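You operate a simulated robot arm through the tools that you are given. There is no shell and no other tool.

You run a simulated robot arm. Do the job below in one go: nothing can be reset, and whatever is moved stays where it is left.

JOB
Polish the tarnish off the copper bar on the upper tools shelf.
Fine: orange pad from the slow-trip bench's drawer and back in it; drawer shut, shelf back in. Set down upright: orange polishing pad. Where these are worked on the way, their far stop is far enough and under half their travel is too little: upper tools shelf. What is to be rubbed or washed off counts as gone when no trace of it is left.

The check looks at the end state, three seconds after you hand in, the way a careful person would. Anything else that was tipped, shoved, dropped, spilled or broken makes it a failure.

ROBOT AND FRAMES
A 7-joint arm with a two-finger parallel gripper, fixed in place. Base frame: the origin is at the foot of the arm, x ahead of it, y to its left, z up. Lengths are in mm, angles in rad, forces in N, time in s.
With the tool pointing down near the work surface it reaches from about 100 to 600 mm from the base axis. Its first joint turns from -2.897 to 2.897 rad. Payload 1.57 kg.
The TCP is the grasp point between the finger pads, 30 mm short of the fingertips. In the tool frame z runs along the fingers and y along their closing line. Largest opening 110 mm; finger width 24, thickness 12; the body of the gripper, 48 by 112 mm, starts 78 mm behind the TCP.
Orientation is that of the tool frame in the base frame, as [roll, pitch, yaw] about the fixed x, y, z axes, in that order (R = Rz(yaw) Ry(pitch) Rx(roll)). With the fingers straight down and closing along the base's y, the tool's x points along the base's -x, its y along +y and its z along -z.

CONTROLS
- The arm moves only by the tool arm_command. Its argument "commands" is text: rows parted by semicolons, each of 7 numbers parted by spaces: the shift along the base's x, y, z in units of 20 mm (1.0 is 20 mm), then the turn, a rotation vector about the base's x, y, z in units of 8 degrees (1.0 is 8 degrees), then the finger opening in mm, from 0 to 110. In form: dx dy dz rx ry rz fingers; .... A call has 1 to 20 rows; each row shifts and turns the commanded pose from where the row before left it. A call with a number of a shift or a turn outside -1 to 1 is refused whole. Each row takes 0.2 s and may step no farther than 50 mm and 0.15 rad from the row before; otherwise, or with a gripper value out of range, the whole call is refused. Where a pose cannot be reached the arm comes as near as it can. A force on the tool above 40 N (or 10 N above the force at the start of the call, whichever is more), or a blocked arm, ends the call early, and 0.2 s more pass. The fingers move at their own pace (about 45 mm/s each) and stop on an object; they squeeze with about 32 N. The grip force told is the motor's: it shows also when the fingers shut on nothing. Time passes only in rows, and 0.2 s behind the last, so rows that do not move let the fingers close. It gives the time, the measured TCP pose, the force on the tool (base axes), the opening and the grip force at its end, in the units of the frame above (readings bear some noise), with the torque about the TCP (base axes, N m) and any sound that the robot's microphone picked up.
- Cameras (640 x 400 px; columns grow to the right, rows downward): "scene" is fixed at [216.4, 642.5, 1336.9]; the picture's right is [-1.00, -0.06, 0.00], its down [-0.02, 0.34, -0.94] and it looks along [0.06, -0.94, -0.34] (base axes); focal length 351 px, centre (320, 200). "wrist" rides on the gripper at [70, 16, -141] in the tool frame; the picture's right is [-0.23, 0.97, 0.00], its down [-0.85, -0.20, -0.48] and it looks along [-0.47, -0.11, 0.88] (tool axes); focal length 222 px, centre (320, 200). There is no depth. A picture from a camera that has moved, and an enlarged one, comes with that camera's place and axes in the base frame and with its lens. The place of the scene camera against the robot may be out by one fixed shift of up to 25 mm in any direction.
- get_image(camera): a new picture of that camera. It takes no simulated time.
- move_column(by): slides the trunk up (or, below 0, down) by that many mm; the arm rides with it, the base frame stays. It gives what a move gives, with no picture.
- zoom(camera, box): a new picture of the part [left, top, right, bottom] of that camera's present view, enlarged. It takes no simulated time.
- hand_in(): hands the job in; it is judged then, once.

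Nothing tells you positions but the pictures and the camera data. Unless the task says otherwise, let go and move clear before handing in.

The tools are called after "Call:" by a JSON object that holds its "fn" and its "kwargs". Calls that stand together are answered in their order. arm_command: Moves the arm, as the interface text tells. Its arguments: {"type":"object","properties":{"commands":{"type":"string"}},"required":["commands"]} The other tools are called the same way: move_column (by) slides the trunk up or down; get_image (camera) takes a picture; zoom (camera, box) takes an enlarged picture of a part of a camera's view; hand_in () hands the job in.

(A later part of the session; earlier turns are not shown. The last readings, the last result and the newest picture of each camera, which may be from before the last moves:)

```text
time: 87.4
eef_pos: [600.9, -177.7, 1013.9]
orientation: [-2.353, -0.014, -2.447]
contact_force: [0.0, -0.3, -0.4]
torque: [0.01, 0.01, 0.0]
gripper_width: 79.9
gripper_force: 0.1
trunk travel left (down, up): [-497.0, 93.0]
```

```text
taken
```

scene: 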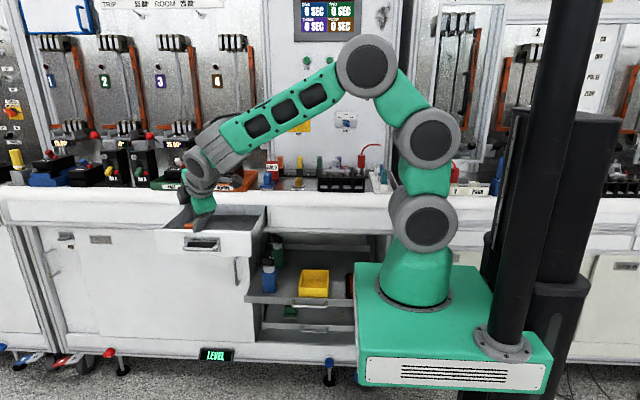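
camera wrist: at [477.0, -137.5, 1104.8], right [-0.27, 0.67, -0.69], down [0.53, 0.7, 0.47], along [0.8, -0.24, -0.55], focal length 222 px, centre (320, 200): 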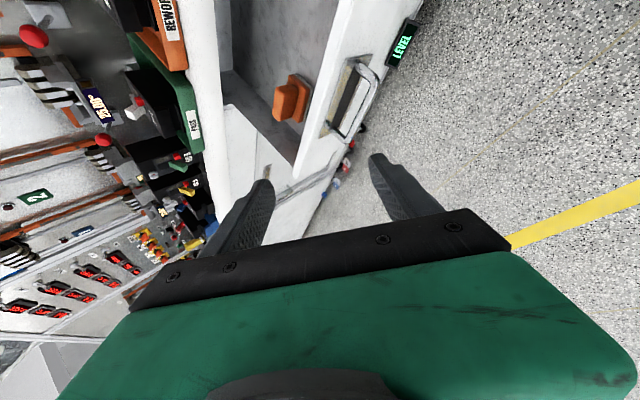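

The orange pad is visible in the drawer. Enlarge.

Call:
{"fn": "zoom", "kwargs": {"camera": "wrist", "box": [210, 20, 390, 180]}}

Call:
{"fn": "zoom", "kwargs": {"camera": "scene", "box": [140, 180, 300, 280]}}

```text
2.50 times, centred on (300, 100) of wrist
camera zoom: at [477.0, -137.5, 1104.8], right [-0.27, 0.67, -0.69], down [0.53, 0.7, 0.47], along [0.8, -0.24, -0.55], focal length 555 px, centre (370, 450)
```

zoom: 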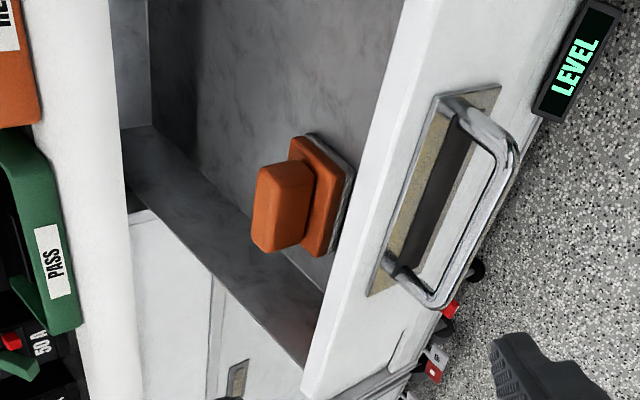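

```text
4.00 times, centred on (220, 230) of scene
camera zoom: at [216.4, 642.5, 1336.9], right [-1.0, -0.06, 0.0], down [-0.02, 0.34, -0.94], along [0.06, -0.94, -0.34], focal length 1406 px, centre (720, 80)
```

zoom: 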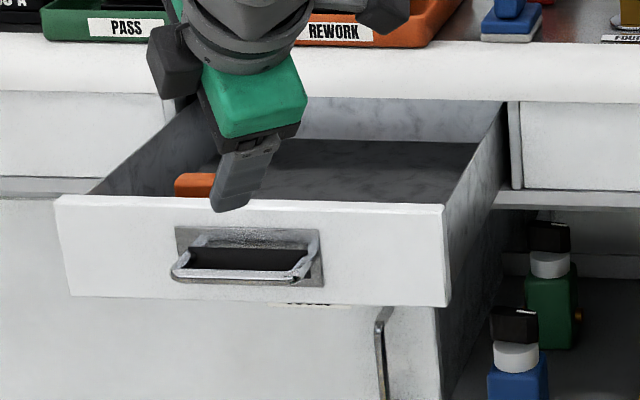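

The pad sits at about (703, -385), which is far for the arm (r≈800). I'll go back and pull the drawer further out to bring it closer. First reverse to the level pose in front of the handle.

Call:
{"fn": "arm_command", "kwargs": {"commands": "-0.175 -0.1 0 -0.536 -0.45 0 60; -0.175 -0.1 0 -0.536 -0.45 0 60; -0.175 0 0 -0.536 -0.45 0 60; -0.175 0 0 -0.536 -0.45 0 60; -0.175 0 0 -0.536 -0.45 0 60; -0.175 0 0 -0.536 -0.45 0 60; -0.175 0 0 -0.536 -0.45 0 60; -0.175 0 0 -0.536 -0.45 0 60"}}

Call:
{"fn": "move_column", "kwargs": {"by": -150}}

Call:
{"fn": "zoom", "kwargs": {"camera": "wrist", "box": [220, 50, 460, 230]}}

```text
time: 89.2
eef_pos: [571.8, -179.7, 1014.9]
orientation: [-1.567, -0.006, -2.453]
contact_force: [-0.2, -0.1, 0.0]
torque: [-0.02, 0.02, 0.02]
gripper_width: 60.2
gripper_force: 0.2
trunk travel left (down, up): [-497.0, 93.0]
```

```text
time: 91.0
eef_pos: [571.8, -181.2, 864.8]
orientation: [-1.569, -0.007, -2.454]
contact_force: [0.0, -0.6, -0.2]
torque: [0.02, 0.01, -0.01]
gripper_width: 59.7
gripper_force: 0.1
trunk travel left (down, up): [-347.0, 243.0]
```

```text
2.22 times, centred on (340, 140) of wrist
camera zoom: at [428.7, -117.9, 849.6], right [0.17, 0.14, -0.98], down [0.36, 0.91, 0.19], along [0.92, -0.38, 0.11], focal length 494 px, centre (276, 333)
```

zoom: 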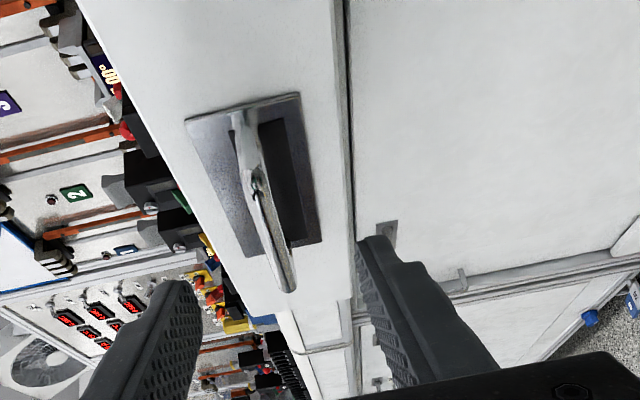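

Re-approach the handle and grip it again.

Call:
{"fn": "arm_command", "kwargs": {"commands": "0.5 -0.58 0.02 0 0 0 60; 0.5 -0.58 0.02 0 0 0 60; 0.5 -0.58 0.02 0 0 0 60; 0.5 -0.58 0 0 0 0 60; 0.28 -0.3 0 0 0 0 60; 0 0 0 0 0 0 30; 0 0 0 0 0 0 10; 0 0 0 0 0 0 0; 0 0 0 0 0 0 0; 0 0 0 0 0 0 0; 0 0 0 0 0 0 0"}}

```text
time: 93.4
eef_pos: [616.9, -235.6, 865.7]
orientation: [-1.568, -0.006, -2.456]
contact_force: [1.5, -0.8, 4.5]
torque: [-0.08, -0.3, -0.1]
gripper_width: 10.5
gripper_force: 28.9
trunk travel left (down, up): [-347.0, 243.0]
```

Gripped. Pull further in gentle steps.

Call:
{"fn": "arm_command", "kwargs": {"commands": "0 0.2 0.03 0 0 0 0; 0 0.4 0 0 0 0 0; 0 0.5 0 0 0 0 0; 0 0.5 0 0 0 0 0; 0 0.5 0 0 0 0 0; 0 0.5 0 0 0 0 0"}}

```text
time: 94.8
eef_pos: [615.5, -186.3, 866.2]
orientation: [-1.57, -0.004, -2.463]
contact_force: [3.6, -23.6, 2.2]
torque: [-0.01, -0.74, -0.18]
gripper_width: 10.9
gripper_force: 28.6
trunk travel left (down, up): [-347.0, 243.0]
```

The drawer has reached its stop (~270 mm out). Relax, release and back off.

Call:
{"fn": "arm_command", "kwargs": {"commands": "0 -0.1 0 0 0 0 0; 0 0 0 0 0 0 50; 0 0 0 0 0 0 60; 0 0 0 0 0 0 60; 0 0 0 0 0 0 60; -0.3 0.36 0 0 0 0 60; -0.45 0.54 0 0 0 0 60; -0.5 0.6 0 0 0 0 60; -0.5 0.6 0 0 0 0 60; -0.5 0.6 0 0 0 0 60"}}

Call:
{"fn": "move_column", "kwargs": {"by": 200}}

Call:
{"fn": "get_image", "kwargs": {"camera": "scene"}}

```text
time: 97.0
eef_pos: [574.1, -130.7, 866.8]
orientation: [-1.569, -0.005, -2.457]
contact_force: [0.5, 0.2, -0.3]
torque: [-0.01, 0.0, -0.01]
gripper_width: 60.0
gripper_force: 0.0
trunk travel left (down, up): [-347.0, 243.0]
```

```text
time: 99.1
eef_pos: [573.5, -129.9, 1067.2]
orientation: [-1.569, -0.007, -2.457]
contact_force: [0.6, -0.1, -0.4]
torque: [0.01, -0.03, -0.02]
gripper_width: 60.0
gripper_force: 0.0
trunk travel left (down, up): [-547.0, 43.0]
```

```text
taken
```

scene: 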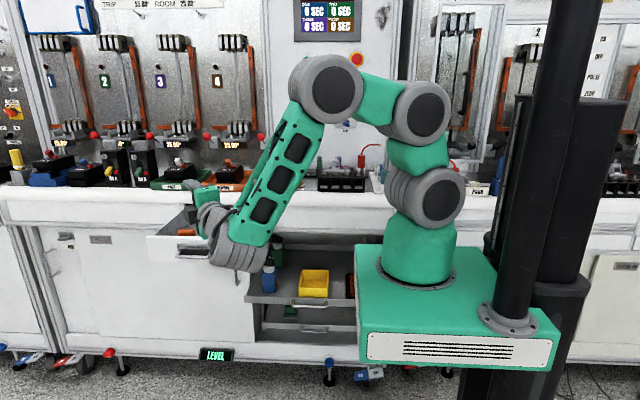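

Drawer fully open. Now reorient for grasping the pad: tool azimuth to 0 (pointing +x), roll 90° so the fingers close along y, then pitch down.

Call:
{"fn": "arm_command", "kwargs": {"commands": "0.325 -0.125 0 0 0 0.78 60; 0.325 -0.125 0 0 0 0.78 60; 0.325 -0.125 0 0 0 0.78 60; 0.325 -0.125 0 0 0 0.78 60; 0.325 -0.125 0 0 0 0.78 60; 0.325 -0.125 0 0 0 0.78 60; 0.325 -0.125 0 0 0 0.78 60; 0.325 -0.125 0 0 0 0.78 60"}}

Call:
{"fn": "arm_command", "kwargs": {"commands": "0 0 0 0.94 0 0 60; 0 0 0 0.94 0 0 60; 0 0 0 0.94 0 0 60; 0 0 0 0.94 0 0 60; 0 0 0 0.94 0 0 60; 0 0 0 0.94 0 0 60; 0 0 0 0.94 0 0 60; 0 0 0 0.94 0 0 60; 0 0 0 0.94 0 0 60; 0 0 0 0.94 0 0 60; 0 0 0 0.94 0 0 60; 0 0 0 0.94 0 0 60"}}

Call:
{"fn": "get_image", "kwargs": {"camera": "scene"}}

```text
time: 100.9
eef_pos: [622.9, -149.3, 1045.7]
orientation: [-1.628, 0.0, -1.676]
contact_force: [0.2, 0.5, -0.1]
torque: [0.02, 0.0, -0.01]
gripper_width: 60.0
gripper_force: 0.0
out of reach, approached as far as the arm can: row 6, 7
trunk travel left (down, up): [-547.0, 43.0]
```

```text
time: 103.5
eef_pos: [624.2, -149.2, 1043.1]
orientation: [3.021, 1.469, 3.082]
contact_force: [-0.1, 0.1, 0.0]
torque: [0.02, 0.03, -0.03]
gripper_width: 60.1
gripper_force: 0.0
trunk travel left (down, up): [-547.0, 43.0]
```

```text
taken
```

scene: 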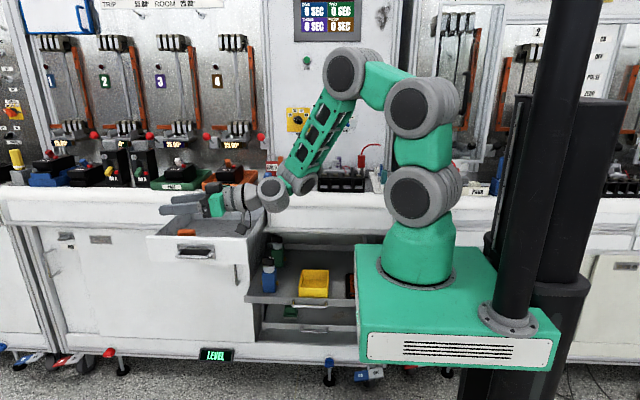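

Orientation is as wanted (closing along y, camera below). Pitch down and move over the drawer to view the pad.

Call:
{"fn": "arm_command", "kwargs": {"commands": "-0.15 -0.9 -0.1 0 0.61 -0.055 70; -0.15 -0.9 -0.1 0 0.61 -0.055 70; -0.15 -0.9 -0.1 0 0.61 -0.055 70; -0.15 -0.9 -0.1 0 0.61 -0.055 70; -0.15 -0.9 -0.1 0 0.61 -0.055 70; -0.15 -0.9 -0.1 0 0.61 -0.055 70; -0.15 -0.9 -0.1 0 0.61 -0.055 70; -0.15 -0.9 -0.1 0 0.61 -0.055 70"}}

Call:
{"fn": "get_image", "kwargs": {"camera": "wrist"}}

Call:
{"fn": "get_image", "kwargs": {"camera": "scene"}}

```text
time: 105.3
eef_pos: [598.9, -292.2, 1028.2]
orientation: [3.107, 0.784, 3.097]
contact_force: [-0.1, 0.3, -1.1]
torque: [-0.03, 0.02, -0.01]
gripper_width: 70.2
gripper_force: 0.1
trunk travel left (down, up): [-547.0, 43.0]
```

```text
taken
camera wrist: at [451.1, -275.9, 1079.5], right [0.18, 0.97, 0.18], down [0.26, -0.23, 0.94], along [0.95, -0.12, -0.29], focal length 222 px, centre (320, 200)
```

wrist: 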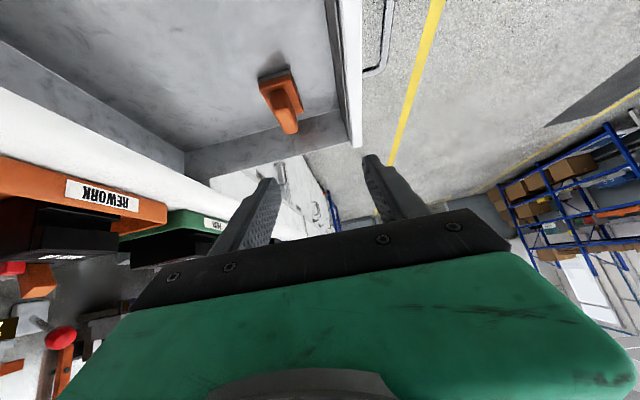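

```text
taken
```

scene: 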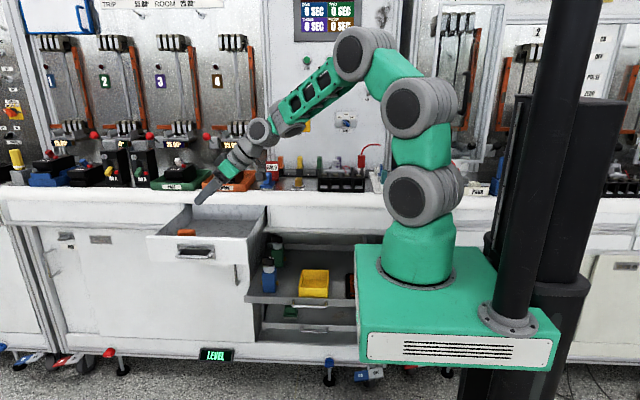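

Now a good view of the pad from above the drawer; enlarge it.

Call:
{"fn": "zoom", "kwargs": {"camera": "wrist", "box": [220, 50, 380, 170]}}

Call:
{"fn": "zoom", "kwargs": {"camera": "scene", "box": [140, 180, 300, 280]}}

```text
3.33 times, centred on (300, 110) of wrist
camera zoom: at [451.1, -275.9, 1079.5], right [0.18, 0.97, 0.18], down [0.26, -0.23, 0.94], along [0.95, -0.12, -0.29], focal length 740 px, centre (387, 500)
```

zoom: 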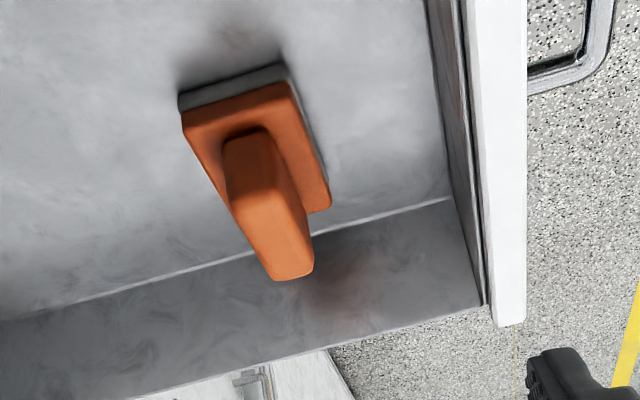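

```text
4.00 times, centred on (220, 230) of scene
camera zoom: at [216.4, 642.5, 1336.9], right [-1.0, -0.06, 0.0], down [-0.02, 0.34, -0.94], along [0.06, -0.94, -0.34], focal length 1406 px, centre (720, 80)
```

zoom: 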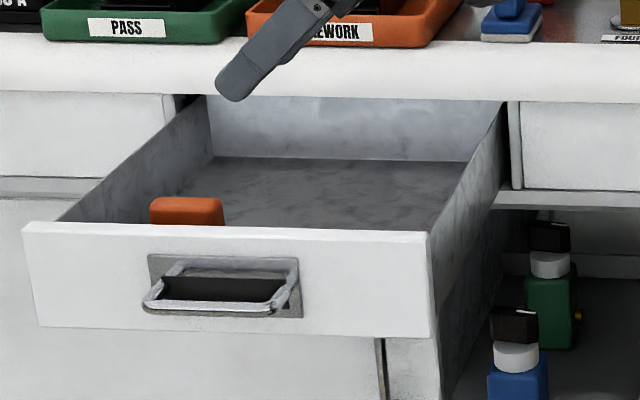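

The pad: base ≈67 (x) × 44 (y) mm centred near (694, -330), grip block ≈47×20 mm, top z≈887, base flange top ≈855. I'll move to a pre-grasp 80 mm back along the tool axis.

Call:
{"fn": "arm_command", "kwargs": {"commands": "0.2 -0.38 -0.83 0 0 0.07 60; 0.2 -0.38 -0.83 0 0 0.07 60; 0.2 -0.38 -0.83 0 0 0.07 60; 0.2 -0.38 -0.83 0 0 0.07 60; 0.2 -0.38 -0.83 0 0 0.07 60"}}

Call:
{"fn": "get_image", "kwargs": {"camera": "wrist"}}

Call:
{"fn": "zoom", "kwargs": {"camera": "wrist", "box": [200, 50, 440, 230]}}

Call:
{"fn": "zoom", "kwargs": {"camera": "scene", "box": [140, 140, 300, 280]}}

```text
time: 106.5
eef_pos: [618.4, -330.3, 944.9]
orientation: [3.11, 0.786, -3.134]
contact_force: [-0.9, 0.2, 0.5]
torque: [-0.02, 0.01, -0.03]
gripper_width: 60.0
gripper_force: 0.2
trunk travel left (down, up): [-547.0, 43.0]
```

```text
taken
camera wrist: at [469.3, -321.0, 996.4], right [0.13, 0.97, 0.18], down [0.27, -0.21, 0.94], along [0.95, -0.07, -0.29], focal length 222 px, centre (320, 200)
```

wrist: 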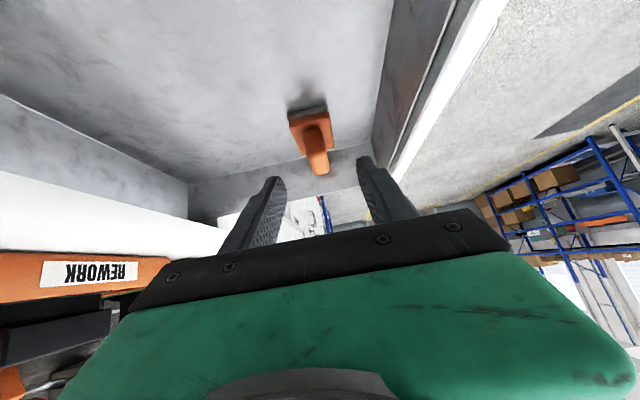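

```text
2.22 times, centred on (320, 140) of wrist
camera zoom: at [469.3, -321.0, 996.4], right [0.13, 0.97, 0.18], down [0.27, -0.21, 0.94], along [0.95, -0.07, -0.29], focal length 494 px, centre (320, 333)
```

zoom: 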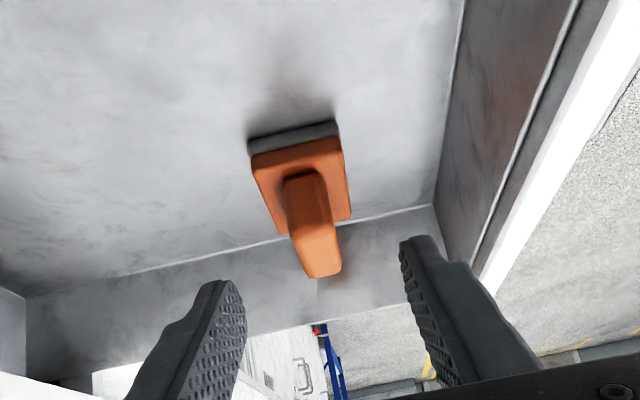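

```text
2.86 times, centred on (220, 210) of scene
camera zoom: at [216.4, 642.5, 1336.9], right [-1.0, -0.06, 0.0], down [-0.02, 0.34, -0.94], along [0.06, -0.94, -0.34], focal length 1004 px, centre (606, 171)
```

zoom: 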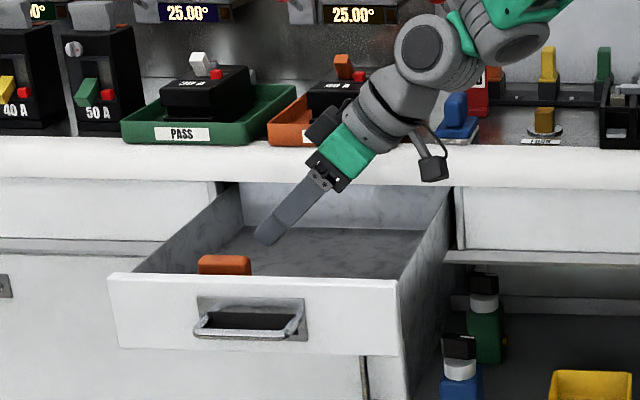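

The pad is centred between the open fingers. Advance along the tool axis most of the way, then check.

Call:
{"fn": "arm_command", "kwargs": {"commands": "0.6 -0.01 -0.6 0 0 -0.13 50; 0.6 -0.01 -0.6 0 0 -0.13 50; 0.6 -0.01 -0.6 0 0 -0.13 50; 0.5 0 -0.5 0 0 0 50; 0.3 0 -0.3 0 0 0 50"}}

Call:
{"fn": "zoom", "kwargs": {"camera": "wrist", "box": [200, 50, 440, 230]}}

Call:
{"fn": "zoom", "kwargs": {"camera": "scene", "box": [160, 190, 260, 270]}}

```text
time: 107.7
eef_pos: [671.4, -331.1, 894.0]
orientation: [3.109, 0.786, 3.095]
contact_force: [-0.1, 0.0, 0.4]
torque: [-0.02, 0.0, 0.01]
gripper_width: 50.2
gripper_force: 0.0
trunk travel left (down, up): [-547.0, 43.0]
```

```text
2.22 times, centred on (320, 140) of wrist
camera zoom: at [523.5, -313.6, 944.9], right [0.18, 0.97, 0.18], down [0.26, -0.23, 0.94], along [0.95, -0.12, -0.29], focal length 494 px, centre (320, 333)
```

zoom: 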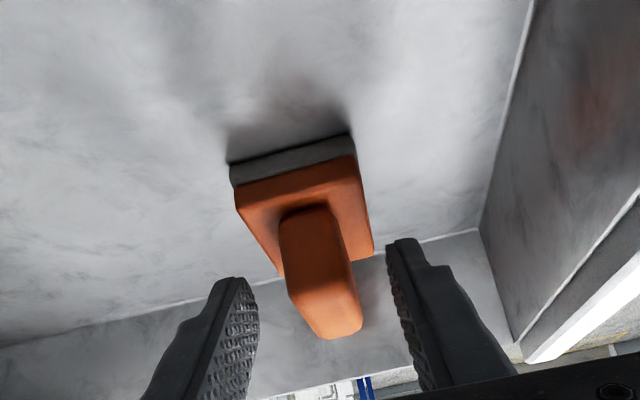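

```text
5.00 times, centred on (210, 230) of scene
camera zoom: at [216.4, 642.5, 1336.9], right [-1.0, -0.06, 0.0], down [-0.02, 0.34, -0.94], along [0.06, -0.94, -0.34], focal length 1757 px, centre (870, 50)
```

zoom: 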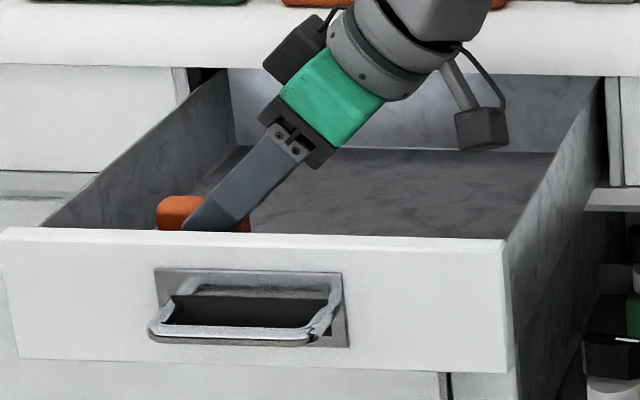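

Aligned: block roughly x 680–728, z 848–883, y centre -331. Move the last ~14 mm and close gently.

Call:
{"fn": "arm_command", "kwargs": {"commands": "0.3 0 -0.2 0 0 0.1 50; 0.32 0 -0.2 0 0 0.1 50; 0 0 0 0 0 0 40; 0 0 0 0 0 0 30; 0 0 0 0 0 0 20; 0 0 0 0 0 0 10; 0 0 0 0 0 0 10; 0 0 0 0 0 0 10; 0 0 0 0 0 0 10"}}

Call:
{"fn": "zoom", "kwargs": {"camera": "wrist", "box": [200, 50, 440, 230]}}

```text
time: 109.7
eef_pos: [685.4, -330.5, 885.9]
orientation: [3.109, 0.789, 3.122]
contact_force: [0.8, -1.0, 1.6]
torque: [-0.08, -0.04, -0.01]
gripper_width: 21.4
gripper_force: 32.2
trunk travel left (down, up): [-547.0, 43.0]
```

```text
2.22 times, centred on (320, 140) of wrist
camera zoom: at [536.3, -317.5, 937.1], right [0.16, 0.97, 0.18], down [0.26, -0.22, 0.94], along [0.95, -0.1, -0.29], focal length 494 px, centre (320, 333)
```

zoom: 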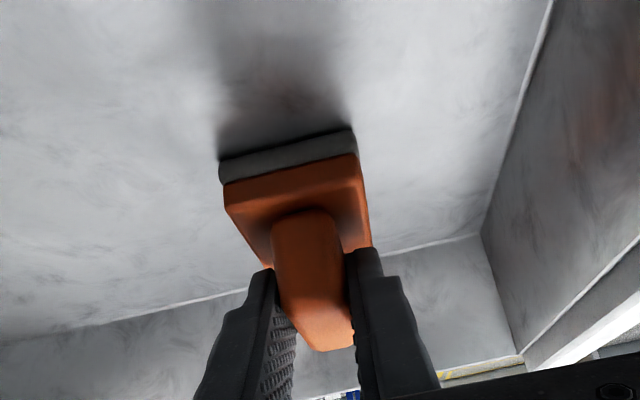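

The pad is gripped (21 mm, 32 N). Lift it straight up slowly.

Call:
{"fn": "arm_command", "kwargs": {"commands": "0 0 0.2 0 0 0 10; 0 0 0.4 0 0 0 10; 0 0 0.5 0 0 0 10; 0 0 0.5 0 0 0 10; 0 0 0.5 0 0 0 10; 0 0 0.5 0 0 0 10; 0 0 0.5 0 0 0 10; 0 0 0.5 0 0 0 10; 0 0 0.6 0 0 0 10; 0 0 0.6 0 0 0 10; 0 0 0.6 0 0 0 10; 0 0 0.6 0 0 0 10"}}

Call:
{"fn": "get_image", "kwargs": {"camera": "wrist"}}

Call:
{"fn": "get_image", "kwargs": {"camera": "scene"}}

```text
time: 112.3
eef_pos: [684.4, -330.6, 1004.8]
orientation: [3.106, 0.789, 3.121]
contact_force: [0.7, 0.1, -0.8]
torque: [-0.04, 0.02, 0.0]
gripper_width: 21.4
gripper_force: 31.9
trunk travel left (down, up): [-547.0, 43.0]
```

```text
taken
camera wrist: at [535.1, -317.6, 1056.6], right [0.16, 0.97, 0.18], down [0.27, -0.22, 0.94], along [0.95, -0.1, -0.29], focal length 222 px, centre (320, 200)
```

wrist: 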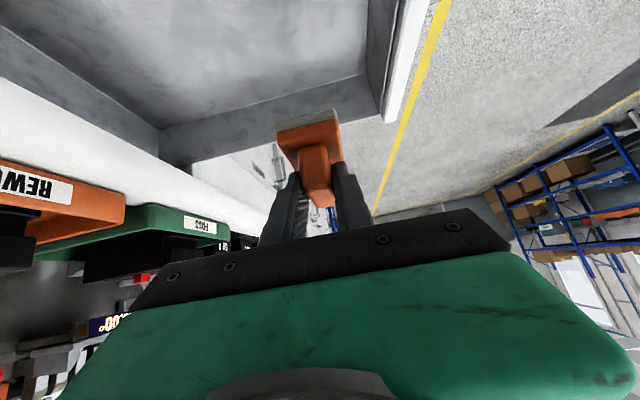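

```text
taken
```

scene: 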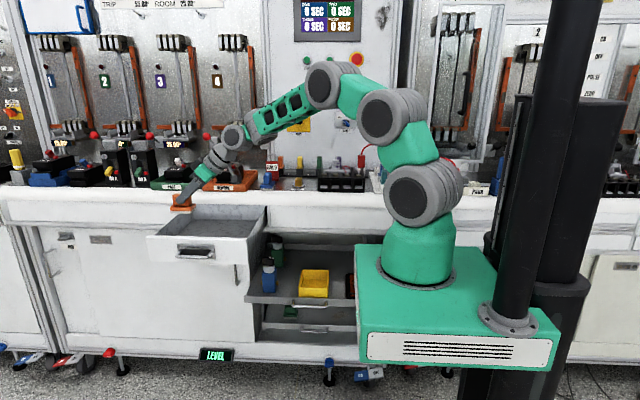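

The pad is held level and clear. Carry it back over the drawer front, swinging the tool toward the shelf, staying high.

Call:
{"fn": "arm_command", "kwargs": {"commands": "-0.767 0.296 0.1 0 0 -0.365 10; -0.767 0.296 0.1 0 0 -0.365 10; -0.767 0.296 0 0 0 -0.365 10; -0.767 0.296 0 0 0 -0.365 10; -0.767 0.296 0 0 0 -0.365 10; -0.767 0.296 0 0 0 -0.365 10; -0.767 0.296 0 0 0 -0.365 10; -0.767 0.296 0 0 0 -0.365 10; -0.767 0.296 0 0 0 -0.365 10; -0.767 0.296 0 0 0 -0.365 10; -0.767 0.296 0 0 0 -0.365 10; -0.767 0.296 0 0 0 -0.365 10"}}

Call:
{"fn": "get_image", "kwargs": {"camera": "scene"}}

```text
time: 114.9
eef_pos: [500.4, -259.5, 1009.4]
orientation: [3.107, 0.789, 2.51]
contact_force: [0.0, 0.0, -1.0]
torque: [0.01, 0.01, 0.0]
gripper_width: 21.0
gripper_force: 31.8
trunk travel left (down, up): [-547.0, 43.0]
```

```text
taken
```

scene: 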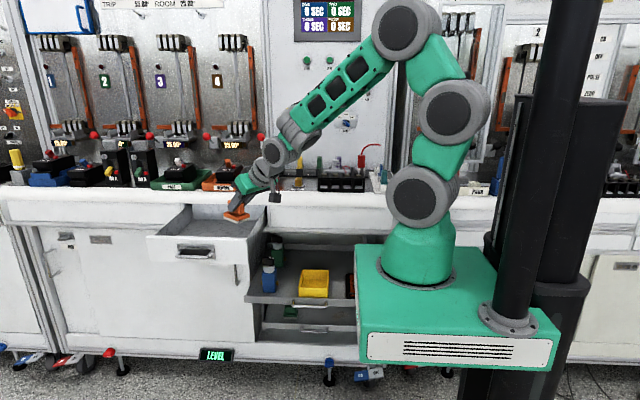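

Call:
{"fn": "arm_command", "kwargs": {"commands": "-0.708 -0.167 0 0 0 -0.469 10; -0.708 -0.167 0 0 0 -0.469 10; -0.708 -0.167 0 0 0 -0.469 10; -0.708 -0.167 0 0 0 -0.469 10; -0.708 -0.167 0 0 0 -0.469 10; -0.708 -0.167 0 0 0 -0.469 10; -0.708 -0.167 0 0 0 -0.469 10; -0.708 -0.167 0 0 0 -0.469 10; -0.708 -0.167 0 0 0 -0.469 10; -0.708 -0.167 0 0 0 -0.469 10; -0.708 -0.167 0 0 0 -0.469 10; -0.708 -0.167 0 0 0 -0.469 10"}}

Call:
{"fn": "get_image", "kwargs": {"camera": "scene"}}

Call:
{"fn": "get_image", "kwargs": {"camera": "wrist"}}

```text
time: 117.5
eef_pos: [330.5, -300.6, 1009.1]
orientation: [3.105, 0.788, 1.721]
contact_force: [-0.5, 0.2, -0.4]
torque: [0.0, -0.03, 0.02]
gripper_width: 21.2
gripper_force: 32.4
trunk travel left (down, up): [-547.0, 43.0]
```

```text
taken
```

scene: 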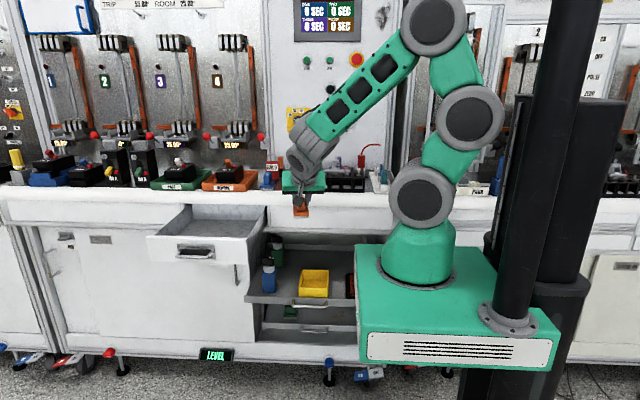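

```text
taken
camera wrist: at [319.5, -152.2, 1060.3], right [0.98, 0.01, 0.18], down [-0.17, -0.3, 0.94], along [0.07, -0.95, -0.29], focal length 222 px, centre (320, 200)
```

wrist: 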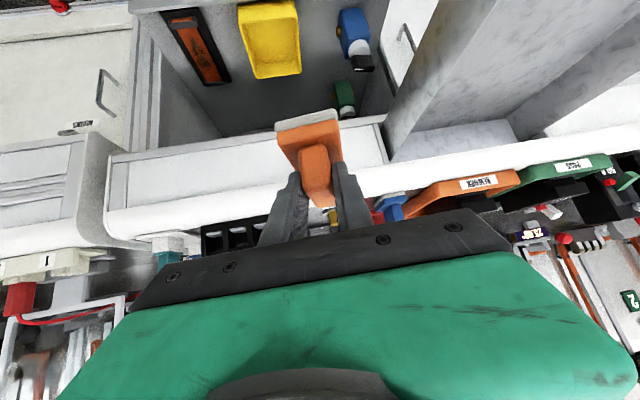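

I can see the bar on the shelf in the wrist view (image upside down). Zoom for its geometry.

Call:
{"fn": "zoom", "kwargs": {"camera": "wrist", "box": [130, 0, 290, 110]}}

Call:
{"fn": "zoom", "kwargs": {"camera": "scene", "box": [300, 250, 400, 320]}}

```text
3.64 times, centred on (210, 55) of wrist
camera zoom: at [319.5, -152.2, 1060.3], right [0.98, 0.01, 0.18], down [-0.17, -0.3, 0.94], along [0.07, -0.95, -0.29], focal length 808 px, centre (720, 727)
```

zoom: 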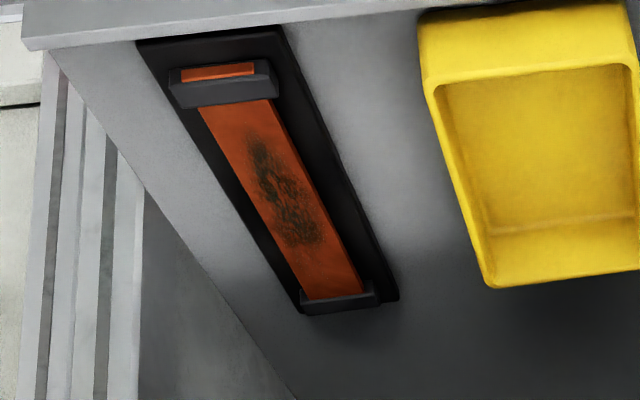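

```text
5.71 times, centred on (350, 285) of scene
camera zoom: at [216.4, 642.5, 1336.9], right [-1.0, -0.06, 0.0], down [-0.02, 0.34, -0.94], along [0.06, -0.94, -0.34], focal length 2008 px, centre (149, -286)
```

zoom: 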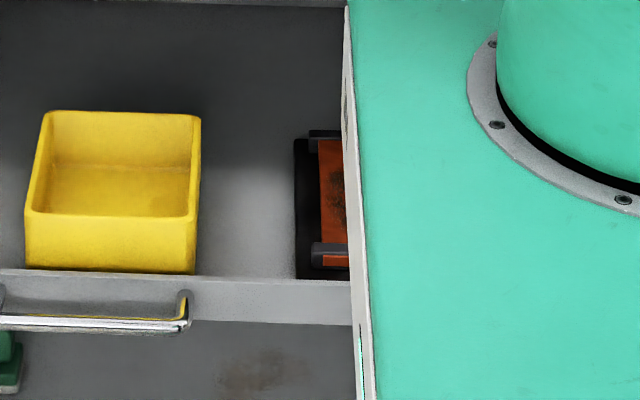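

The bar: strip x≈144–176, y≈-566…-447, top z≈602; tarnish y≈-533…-458. Lower the trunk so that the pad comes down in front of the shelf at a safe height.

Call:
{"fn": "move_column", "kwargs": {"by": -265}}

Call:
{"fn": "get_image", "kwargs": {"camera": "scene"}}

Call:
{"fn": "get_image", "kwargs": {"camera": "wrist"}}

```text
time: 120.2
eef_pos: [330.9, -299.6, 744.1]
orientation: [3.106, 0.786, 1.724]
contact_force: [-0.1, 0.1, -0.5]
torque: [0.04, 0.02, 0.03]
gripper_width: 21.2
gripper_force: 31.7
trunk travel left (down, up): [-282.0, 308.0]
```

```text
taken
```

scene: 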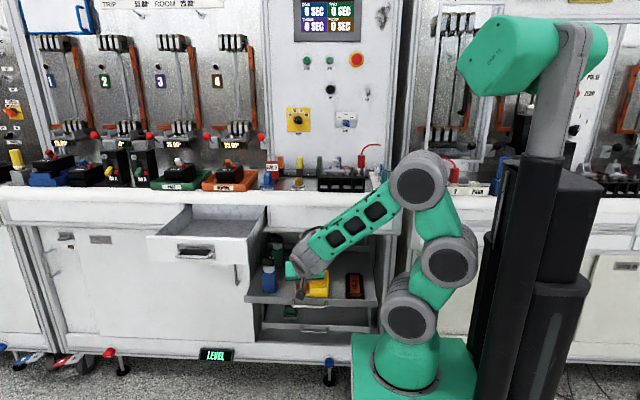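

```text
taken
camera wrist: at [319.5, -152.1, 795.2], right [0.98, 0.01, 0.18], down [-0.17, -0.3, 0.94], along [0.07, -0.95, -0.29], focal length 222 px, centre (320, 200)
```

wrist: 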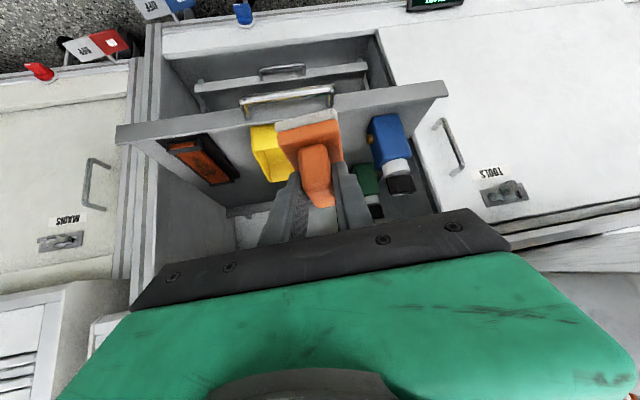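

Zoom on the bar from this lower viewpoint to triangulate its height.

Call:
{"fn": "zoom", "kwargs": {"camera": "wrist", "box": [110, 100, 270, 210]}}

```text
3.64 times, centred on (190, 155) of wrist
camera zoom: at [319.5, -152.1, 795.2], right [0.98, 0.01, 0.18], down [-0.17, -0.3, 0.94], along [0.07, -0.95, -0.29], focal length 808 px, centre (793, 364)
```

zoom: 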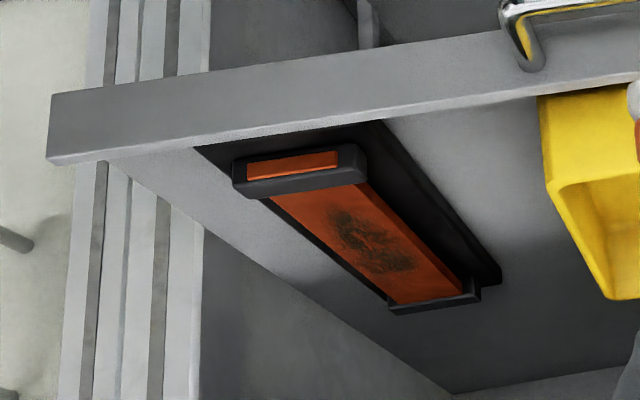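

The copper surface is at z≈591, strip x≈140–174, y≈-573…-450, tarnish y≈-540…-467. Move the pad over it, high, turning the tool to azimuth ≈-89°.

Call:
{"fn": "arm_command", "kwargs": {"commands": "-0.725 -0.825 0 0 0 -0.104 10; -0.725 -0.825 0 0 0 -0.104 10; -0.725 -0.825 0 0 0 -0.104 10; -0.725 -0.825 0 0 0 -0.104 10; -0.725 -0.825 0 0 0 -0.104 10; -0.725 -0.825 0 0 0 -0.104 10; -0.725 -0.825 0 0 0 -0.104 10; -0.725 -0.825 0 0 0 -0.104 10; -0.725 -0.825 -0.2 0 0 -0.104 10; -0.725 -0.825 -0.4 0 0 -0.104 10; -0.725 -0.825 -0.5 0 0 -0.104 10; -0.725 -0.825 -0.5 0 0 -0.104 10"}}

Call:
{"fn": "get_image", "kwargs": {"camera": "scene"}}

Call:
{"fn": "get_image", "kwargs": {"camera": "wrist"}}

```text
time: 122.8
eef_pos: [156.5, -496.9, 712.5]
orientation: [3.107, 0.79, 1.549]
contact_force: [-1.2, -1.3, -1.1]
torque: [0.04, -0.01, -0.01]
gripper_width: 21.4
gripper_force: 31.4
trunk travel left (down, up): [-282.0, 308.0]
```

```text
taken
```

scene: 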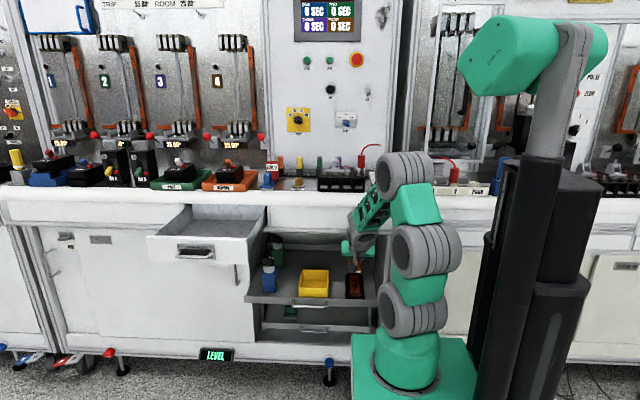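

```text
taken
camera wrist: at [171.6, -350.4, 762.6], right [0.97, -0.16, 0.18], down [-0.22, -0.26, 0.94], along [-0.1, -0.95, -0.29], focal length 222 px, centre (320, 200)
```

wrist: 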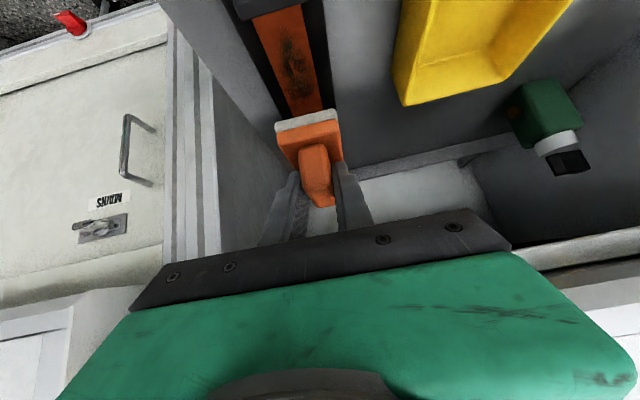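

Pad is above the strip. Zoom to verify lateral alignment.

Call:
{"fn": "zoom", "kwargs": {"camera": "wrist", "box": [220, 0, 400, 210]}}

Call:
{"fn": "zoom", "kwargs": {"camera": "scene", "box": [300, 220, 420, 310]}}

```text
1.90 times, centred on (310, 105) of wrist
camera zoom: at [171.6, -350.4, 762.6], right [0.97, -0.16, 0.18], down [-0.22, -0.26, 0.94], along [-0.1, -0.95, -0.29], focal length 423 px, centre (339, 381)
```

zoom: 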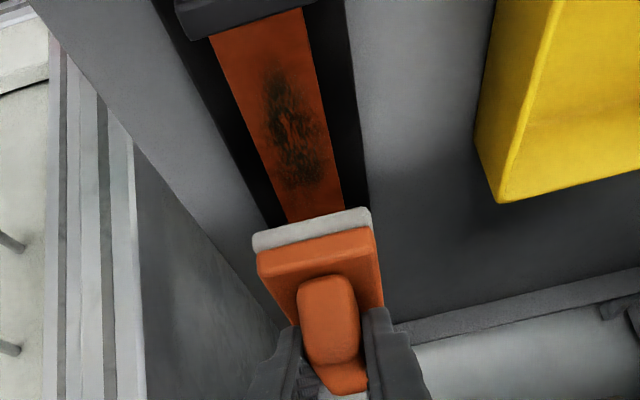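

```text
4.44 times, centred on (360, 265) of scene
camera zoom: at [216.4, 642.5, 1336.9], right [-1.0, -0.06, 0.0], down [-0.02, 0.34, -0.94], along [0.06, -0.94, -0.34], focal length 1562 px, centre (142, -89)
```

zoom: 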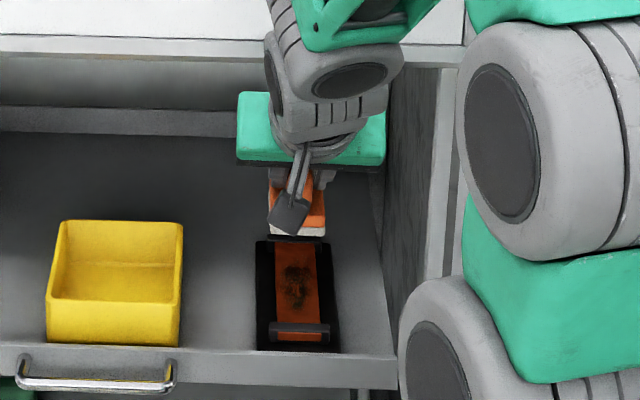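

The strip is centred at x≈155, tarnish y≈-545…-470; the pad centre is about 10 mm ahead of the TCP. Adjust slightly and descend to just above contact.

Call:
{"fn": "arm_command", "kwargs": {"commands": "-0.07 -0.08 -0.5 0 0 0.1 10; -0.07 -0.08 -0.5 0 0 0.15 10; 0 0 -0.5 0 0 0 10; 0 0 -0.5 0 0 0 10; 0 0 -0.5 0 0 0 10"}}

Call:
{"fn": "zoom", "kwargs": {"camera": "wrist", "box": [220, 0, 400, 210]}}

Call:
{"fn": "zoom", "kwargs": {"camera": "scene", "box": [300, 220, 420, 310]}}

```text
time: 124.0
eef_pos: [153.8, -501.2, 663.2]
orientation: [3.106, 0.787, 1.586]
contact_force: [0.5, 0.5, -0.9]
torque: [-0.01, 0.0, 0.02]
gripper_width: 21.4
gripper_force: 32.2
trunk travel left (down, up): [-282.0, 308.0]
```

```text
1.90 times, centred on (310, 105) of wrist
camera zoom: at [163.7, -352.6, 713.0], right [0.98, -0.12, 0.18], down [-0.21, -0.27, 0.94], along [-0.06, -0.95, -0.29], focal length 423 px, centre (339, 381)
```

zoom: 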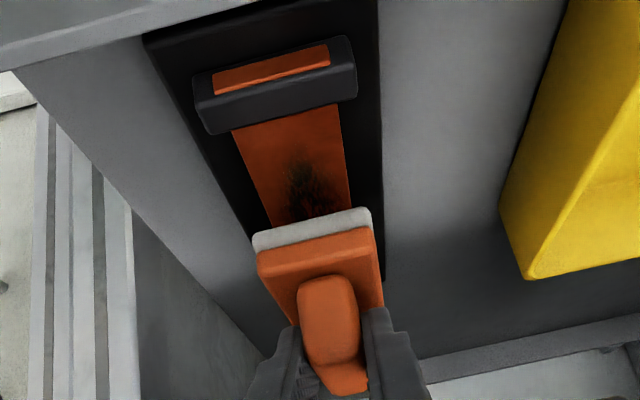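

```text
4.44 times, centred on (360, 265) of scene
camera zoom: at [216.4, 642.5, 1336.9], right [-1.0, -0.06, 0.0], down [-0.02, 0.34, -0.94], along [0.06, -0.94, -0.34], focal length 1562 px, centre (142, -89)
```

zoom: 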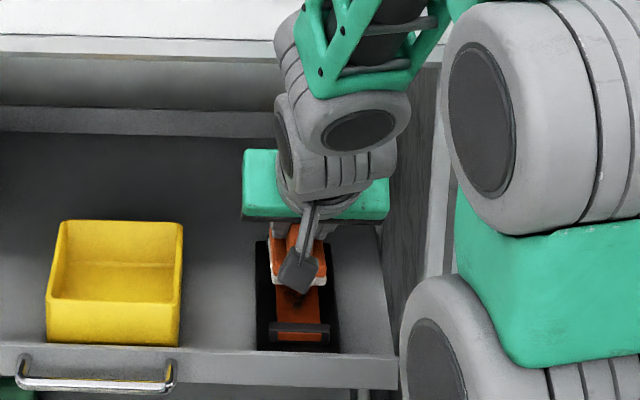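

Well centred. Continue down in small steps.

Call:
{"fn": "arm_command", "kwargs": {"commands": "0 0 -0.2 0 0 0 10; 0 0 -0.2 0 0 0 10; 0 0 -0.2 0 0 0 10"}}

Call:
{"fn": "arm_command", "kwargs": {"commands": "0 0 -0.1 0 0 0 10; 0 0 -0.1 0 0 0 10"}}

```text
time: 124.8
eef_pos: [154.2, -501.8, 649.3]
orientation: [3.106, 0.786, 1.586]
contact_force: [0.3, 1.0, -1.0]
torque: [0.03, -0.02, 0.01]
gripper_width: 21.6
gripper_force: 31.7
trunk travel left (down, up): [-282.0, 308.0]
```

```text
time: 125.4
eef_pos: [154.0, -501.2, 645.0]
orientation: [3.106, 0.785, 1.587]
contact_force: [0.0, 0.6, -1.2]
torque: [0.02, 0.02, 0.02]
gripper_width: 21.3
gripper_force: 31.1
trunk travel left (down, up): [-282.0, 308.0]
```

Call:
{"fn": "arm_command", "kwargs": {"commands": "0 0 -0.1 0 0 0 10; 0 0 0 0 0 0 10"}}

Call:
{"fn": "zoom", "kwargs": {"camera": "wrist", "box": [220, 0, 400, 210]}}

```text
time: 126.0
eef_pos: [154.8, -502.4, 643.6]
orientation: [3.107, 0.79, 1.587]
contact_force: [-0.1, -0.4, 0.1]
torque: [-0.04, 0.03, 0.0]
gripper_width: 21.5
gripper_force: 31.6
trunk travel left (down, up): [-282.0, 308.0]
```

```text
1.90 times, centred on (310, 105) of wrist
camera zoom: at [163.6, -353.4, 695.3], right [0.98, -0.12, 0.18], down [-0.21, -0.27, 0.94], along [-0.06, -0.95, -0.29], focal length 423 px, centre (339, 381)
```

zoom: 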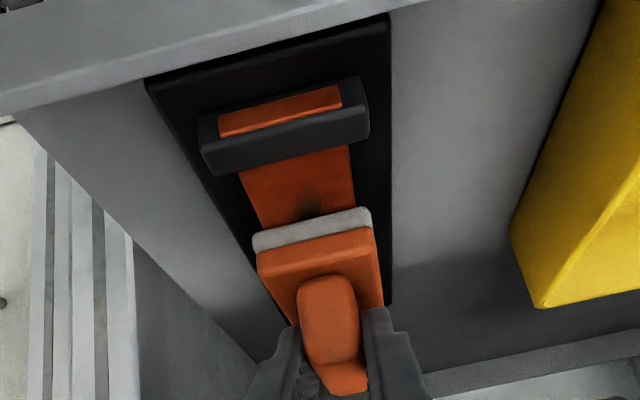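

Call:
{"fn": "arm_command", "kwargs": {"commands": "0 0 -0.1 0 0 0 10; 0 0 0 0 0 0 10"}}

Call:
{"fn": "arm_command", "kwargs": {"commands": "0 0 -0.1 0 0 0 10; 0 0 0 0 0 0 10"}}

```text
time: 126.6
eef_pos: [153.4, -502.7, 643.5]
orientation: [3.108, 0.79, 1.584]
contact_force: [-1.0, 1.8, 11.0]
torque: [0.04, 0.23, -0.03]
gripper_width: 21.3
gripper_force: 32.3
trunk travel left (down, up): [-282.0, 308.0]
```

```text
time: 127.2
eef_pos: [155.4, -502.4, 643.6]
orientation: [3.105, 0.794, 1.585]
contact_force: [0.6, -0.1, 21.6]
torque: [0.1, 0.39, -0.02]
gripper_width: 21.4
gripper_force: 32.2
trunk travel left (down, up): [-282.0, 308.0]
```

Contact at z≈643.5 and ~20 N now. Ease to ~10 N and make the first strokes along the strip.

Call:
{"fn": "arm_command", "kwargs": {"commands": "0 0 0.1 0 0 0 10; 0 -0.3 0 0 0 0 10; 0 -0.4 0 0 0 0 10; 0 0.4 0 0 0 0 10; 0 0.4 0 0 0 0 10; 0 0.4 0 0 0 0 10; 0 0.4 0 0 0 0 10"}}

Call:
{"fn": "zoom", "kwargs": {"camera": "wrist", "box": [220, 0, 400, 210]}}

```text
time: 128.8
eef_pos: [153.8, -483.9, 643.2]
orientation: [3.108, 0.791, 1.585]
contact_force: [4.5, 0.2, 27.7]
torque: [-0.29, 0.26, 0.05]
gripper_width: 21.1
gripper_force: 32.0
trunk travel left (down, up): [-282.0, 308.0]
```

```text
1.90 times, centred on (310, 105) of wrist
camera zoom: at [163.6, -334.0, 694.2], right [0.98, -0.12, 0.19], down [-0.21, -0.27, 0.94], along [-0.06, -0.96, -0.29], focal length 423 px, centre (339, 381)
```

zoom: 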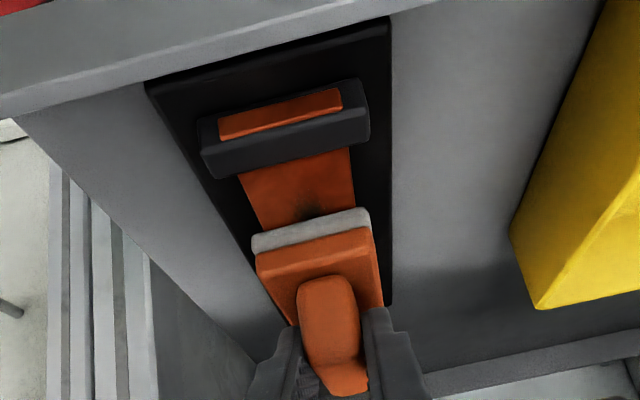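

The whole shelf slid along with the pad, so rubbing along y doesn't work; rubbing across (x) will, since the shelf cannot move that way. Ease the pressure and rub along x.

Call:
{"fn": "arm_command", "kwargs": {"commands": "0 0 0.1 0 0 0 10; 0.3 0 0 0 0 0 10; 0.3 0 0 0 0 0 10; -0.4 0 0 0 0 0 10; -0.4 0 0 0 0 0 10; -0.4 0 0 0 0 0 10; 0.4 0 0 0 0 0 10; 0.4 0 0 0 0 0 10; 0.4 0 0 0 0 0 10; -0.4 0 0 0 0 0 10; -0.4 0 0 0 0 0 10; -0.4 0 0 0 0 0 10; 0.4 0 0 0 0 0 10; 0.4 0 0 0 0 0 10; 0.4 0 0 0 0 0 10; -0.3 0 0 0 0 0 10; -0.3 0 0 0 0 0 10"}}

Call:
{"fn": "zoom", "kwargs": {"camera": "wrist", "box": [220, 0, 400, 210]}}

```text
time: 132.4
eef_pos: [153.1, -483.7, 643.2]
orientation: [3.109, 0.788, 1.585]
contact_force: [0.8, 0.1, -0.4]
torque: [0.03, 0.01, -0.02]
gripper_width: 21.2
gripper_force: 32.1
trunk travel left (down, up): [-282.0, 308.0]
```

```text
1.90 times, centred on (310, 105) of wrist
camera zoom: at [163.6, -334.9, 694.8], right [0.98, -0.12, 0.18], down [-0.21, -0.27, 0.94], along [-0.06, -0.95, -0.29], focal length 423 px, centre (339, 381)
```

zoom: 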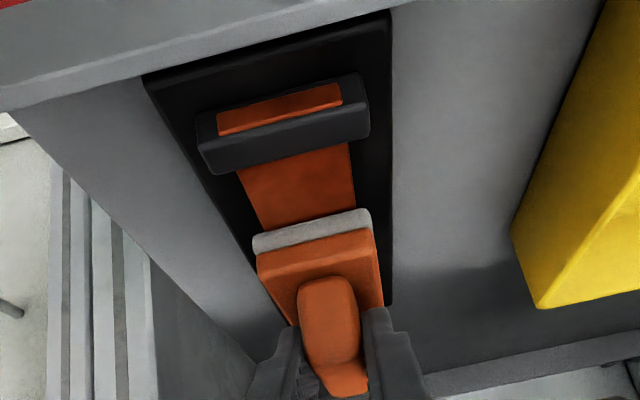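

The dark spot at the pad's edge is gone. Lift the pad and inspect the strip.

Call:
{"fn": "arm_command", "kwargs": {"commands": "0 0 0.5 0 0 0 10; 0 0 0.5 0 0 0 10; 0 0 0.5 0 0 0 10; 0 0 0.5 0 0 0 10; 0 0 0.5 0 0 0 10; 0 0.5 0.5 0 0 0 10; 0 0.5 0.3 0 0 0 10; 0 0.5 0 0 0 0 10"}}

Call:
{"fn": "zoom", "kwargs": {"camera": "wrist", "box": [220, 0, 400, 210]}}

Call:
{"fn": "zoom", "kwargs": {"camera": "scene", "box": [300, 230, 400, 310]}}

```text
time: 134.2
eef_pos: [154.8, -451.9, 709.3]
orientation: [3.107, 0.787, 1.585]
contact_force: [0.1, 0.1, -1.4]
torque: [0.0, 0.02, 0.02]
gripper_width: 21.0
gripper_force: 31.9
trunk travel left (down, up): [-282.0, 308.0]
```

```text
1.90 times, centred on (310, 105) of wrist
camera zoom: at [164.0, -304.3, 760.2], right [0.98, -0.12, 0.18], down [-0.21, -0.27, 0.94], along [-0.06, -0.95, -0.29], focal length 423 px, centre (339, 381)
```

zoom: 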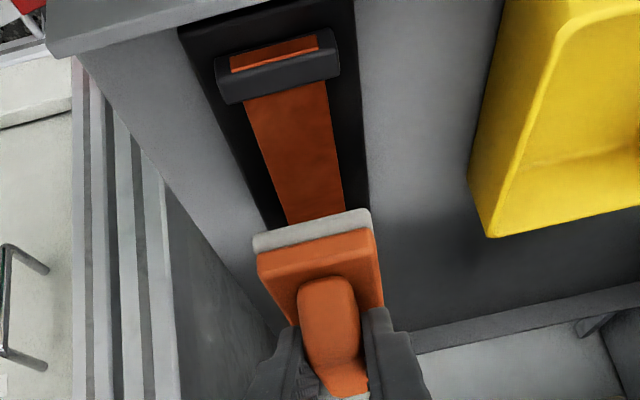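

```text
5.00 times, centred on (350, 270) of scene
camera zoom: at [216.4, 642.5, 1336.9], right [-1.0, -0.06, 0.0], down [-0.02, 0.34, -0.94], along [0.06, -0.94, -0.34], focal length 1757 px, centre (170, -150)
```

zoom: 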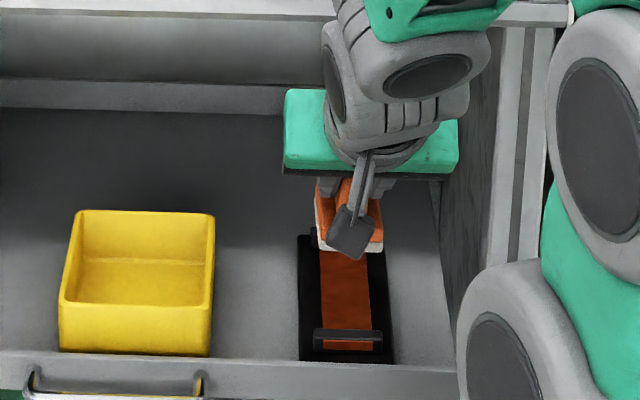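

Looks clean. Move back for an unobstructed close view of the whole strip to make sure no trace is left.

Call:
{"fn": "arm_command", "kwargs": {"commands": "0 0.3 0.6 0 0 0 10; 0 0.3 0.6 0 0 0 10; 0 0.3 0.6 0 0 0 10; 0 0.3 0.6 0 0 0 10; 0.2 0.3 0.4 0 0 0 10; 0.4 0.3 0.2 0 0 0 10; 0.4 0.3 0 0 0 0 10; 0.4 0.3 0 0 0 0 10"}}

Call:
{"fn": "zoom", "kwargs": {"camera": "wrist", "box": [190, 20, 330, 140]}}

Call:
{"fn": "get_image", "kwargs": {"camera": "wrist"}}

Call:
{"fn": "zoom", "kwargs": {"camera": "scene", "box": [320, 250, 400, 310]}}

```text
time: 136.0
eef_pos: [182.4, -404.6, 770.7]
orientation: [3.106, 0.786, 1.587]
contact_force: [0.6, -0.4, -0.4]
torque: [0.04, -0.01, 0.01]
gripper_width: 21.4
gripper_force: 32.0
trunk travel left (down, up): [-282.0, 308.0]
```

```text
3.33 times, centred on (260, 80) of wrist
camera zoom: at [191.9, -256.4, 821.6], right [0.98, -0.12, 0.18], down [-0.21, -0.27, 0.94], along [-0.06, -0.95, -0.29], focal length 740 px, centre (520, 600)
```

zoom: 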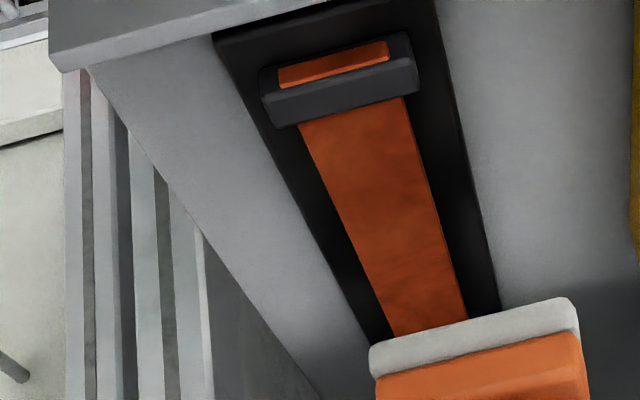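

```text
taken
camera wrist: at [191.9, -256.4, 821.6], right [0.98, -0.12, 0.18], down [-0.21, -0.27, 0.94], along [-0.06, -0.95, -0.29], focal length 222 px, centre (320, 200)
```

wrist: 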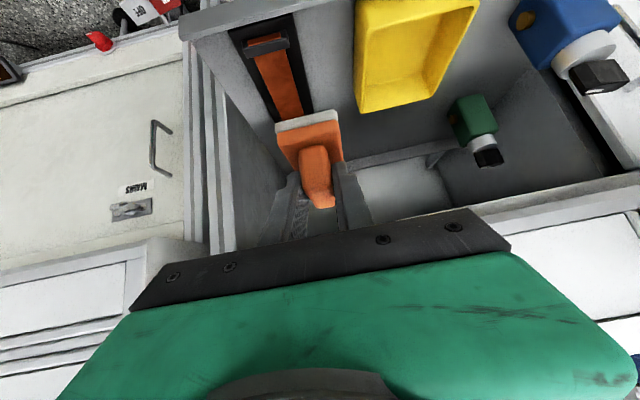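

```text
6.67 times, centred on (360, 280) of scene
camera zoom: at [216.4, 642.5, 1336.9], right [-1.0, -0.06, 0.0], down [-0.02, 0.34, -0.94], along [0.06, -0.94, -0.34], focal length 2343 px, centre (53, -333)
```

zoom: 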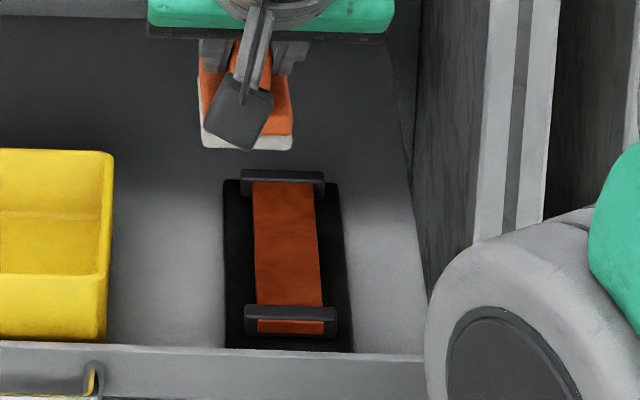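

The strip looks clean from both cameras. To be safe I'll do a second light rub at two positions along the strip (shelf is now ~19 mm further out).

Call:
{"fn": "arm_command", "kwargs": {"commands": "-0.18 -0.4 -0.5 0 0 0 10; -0.18 -0.4 -0.5 0 0 0 10; -0.18 -0.4 -0.6 0 0 0 10; -0.18 -0.4 -0.6 0 0 0 10; -0.18 -0.4 -0.6 0 0 0 10; -0.18 -0.4 -0.6 0 0 0 10; -0.18 -0.4 -0.6 0 0 0 10; -0.15 -0.4 -0.6 0 0 0 10; 0 0 -0.5 0 0 0 10; 0 0 -0.3 0 0 0 10"}}

Call:
{"fn": "zoom", "kwargs": {"camera": "wrist", "box": [220, 0, 400, 210]}}

```text
time: 138.2
eef_pos: [152.8, -469.7, 662.6]
orientation: [3.106, 0.788, 1.586]
contact_force: [0.1, -0.8, -0.9]
torque: [-0.01, 0.02, 0.02]
gripper_width: 21.4
gripper_force: 31.9
trunk travel left (down, up): [-282.0, 308.0]
```

```text
1.90 times, centred on (310, 105) of wrist
camera zoom: at [162.7, -320.8, 713.6], right [0.98, -0.12, 0.18], down [-0.21, -0.27, 0.94], along [-0.06, -0.95, -0.29], focal length 423 px, centre (339, 381)
```

zoom: 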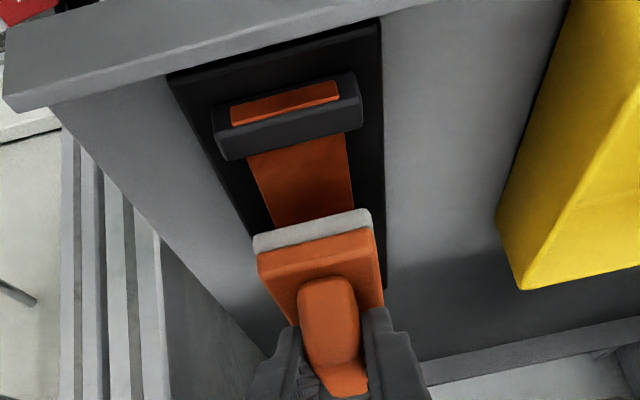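

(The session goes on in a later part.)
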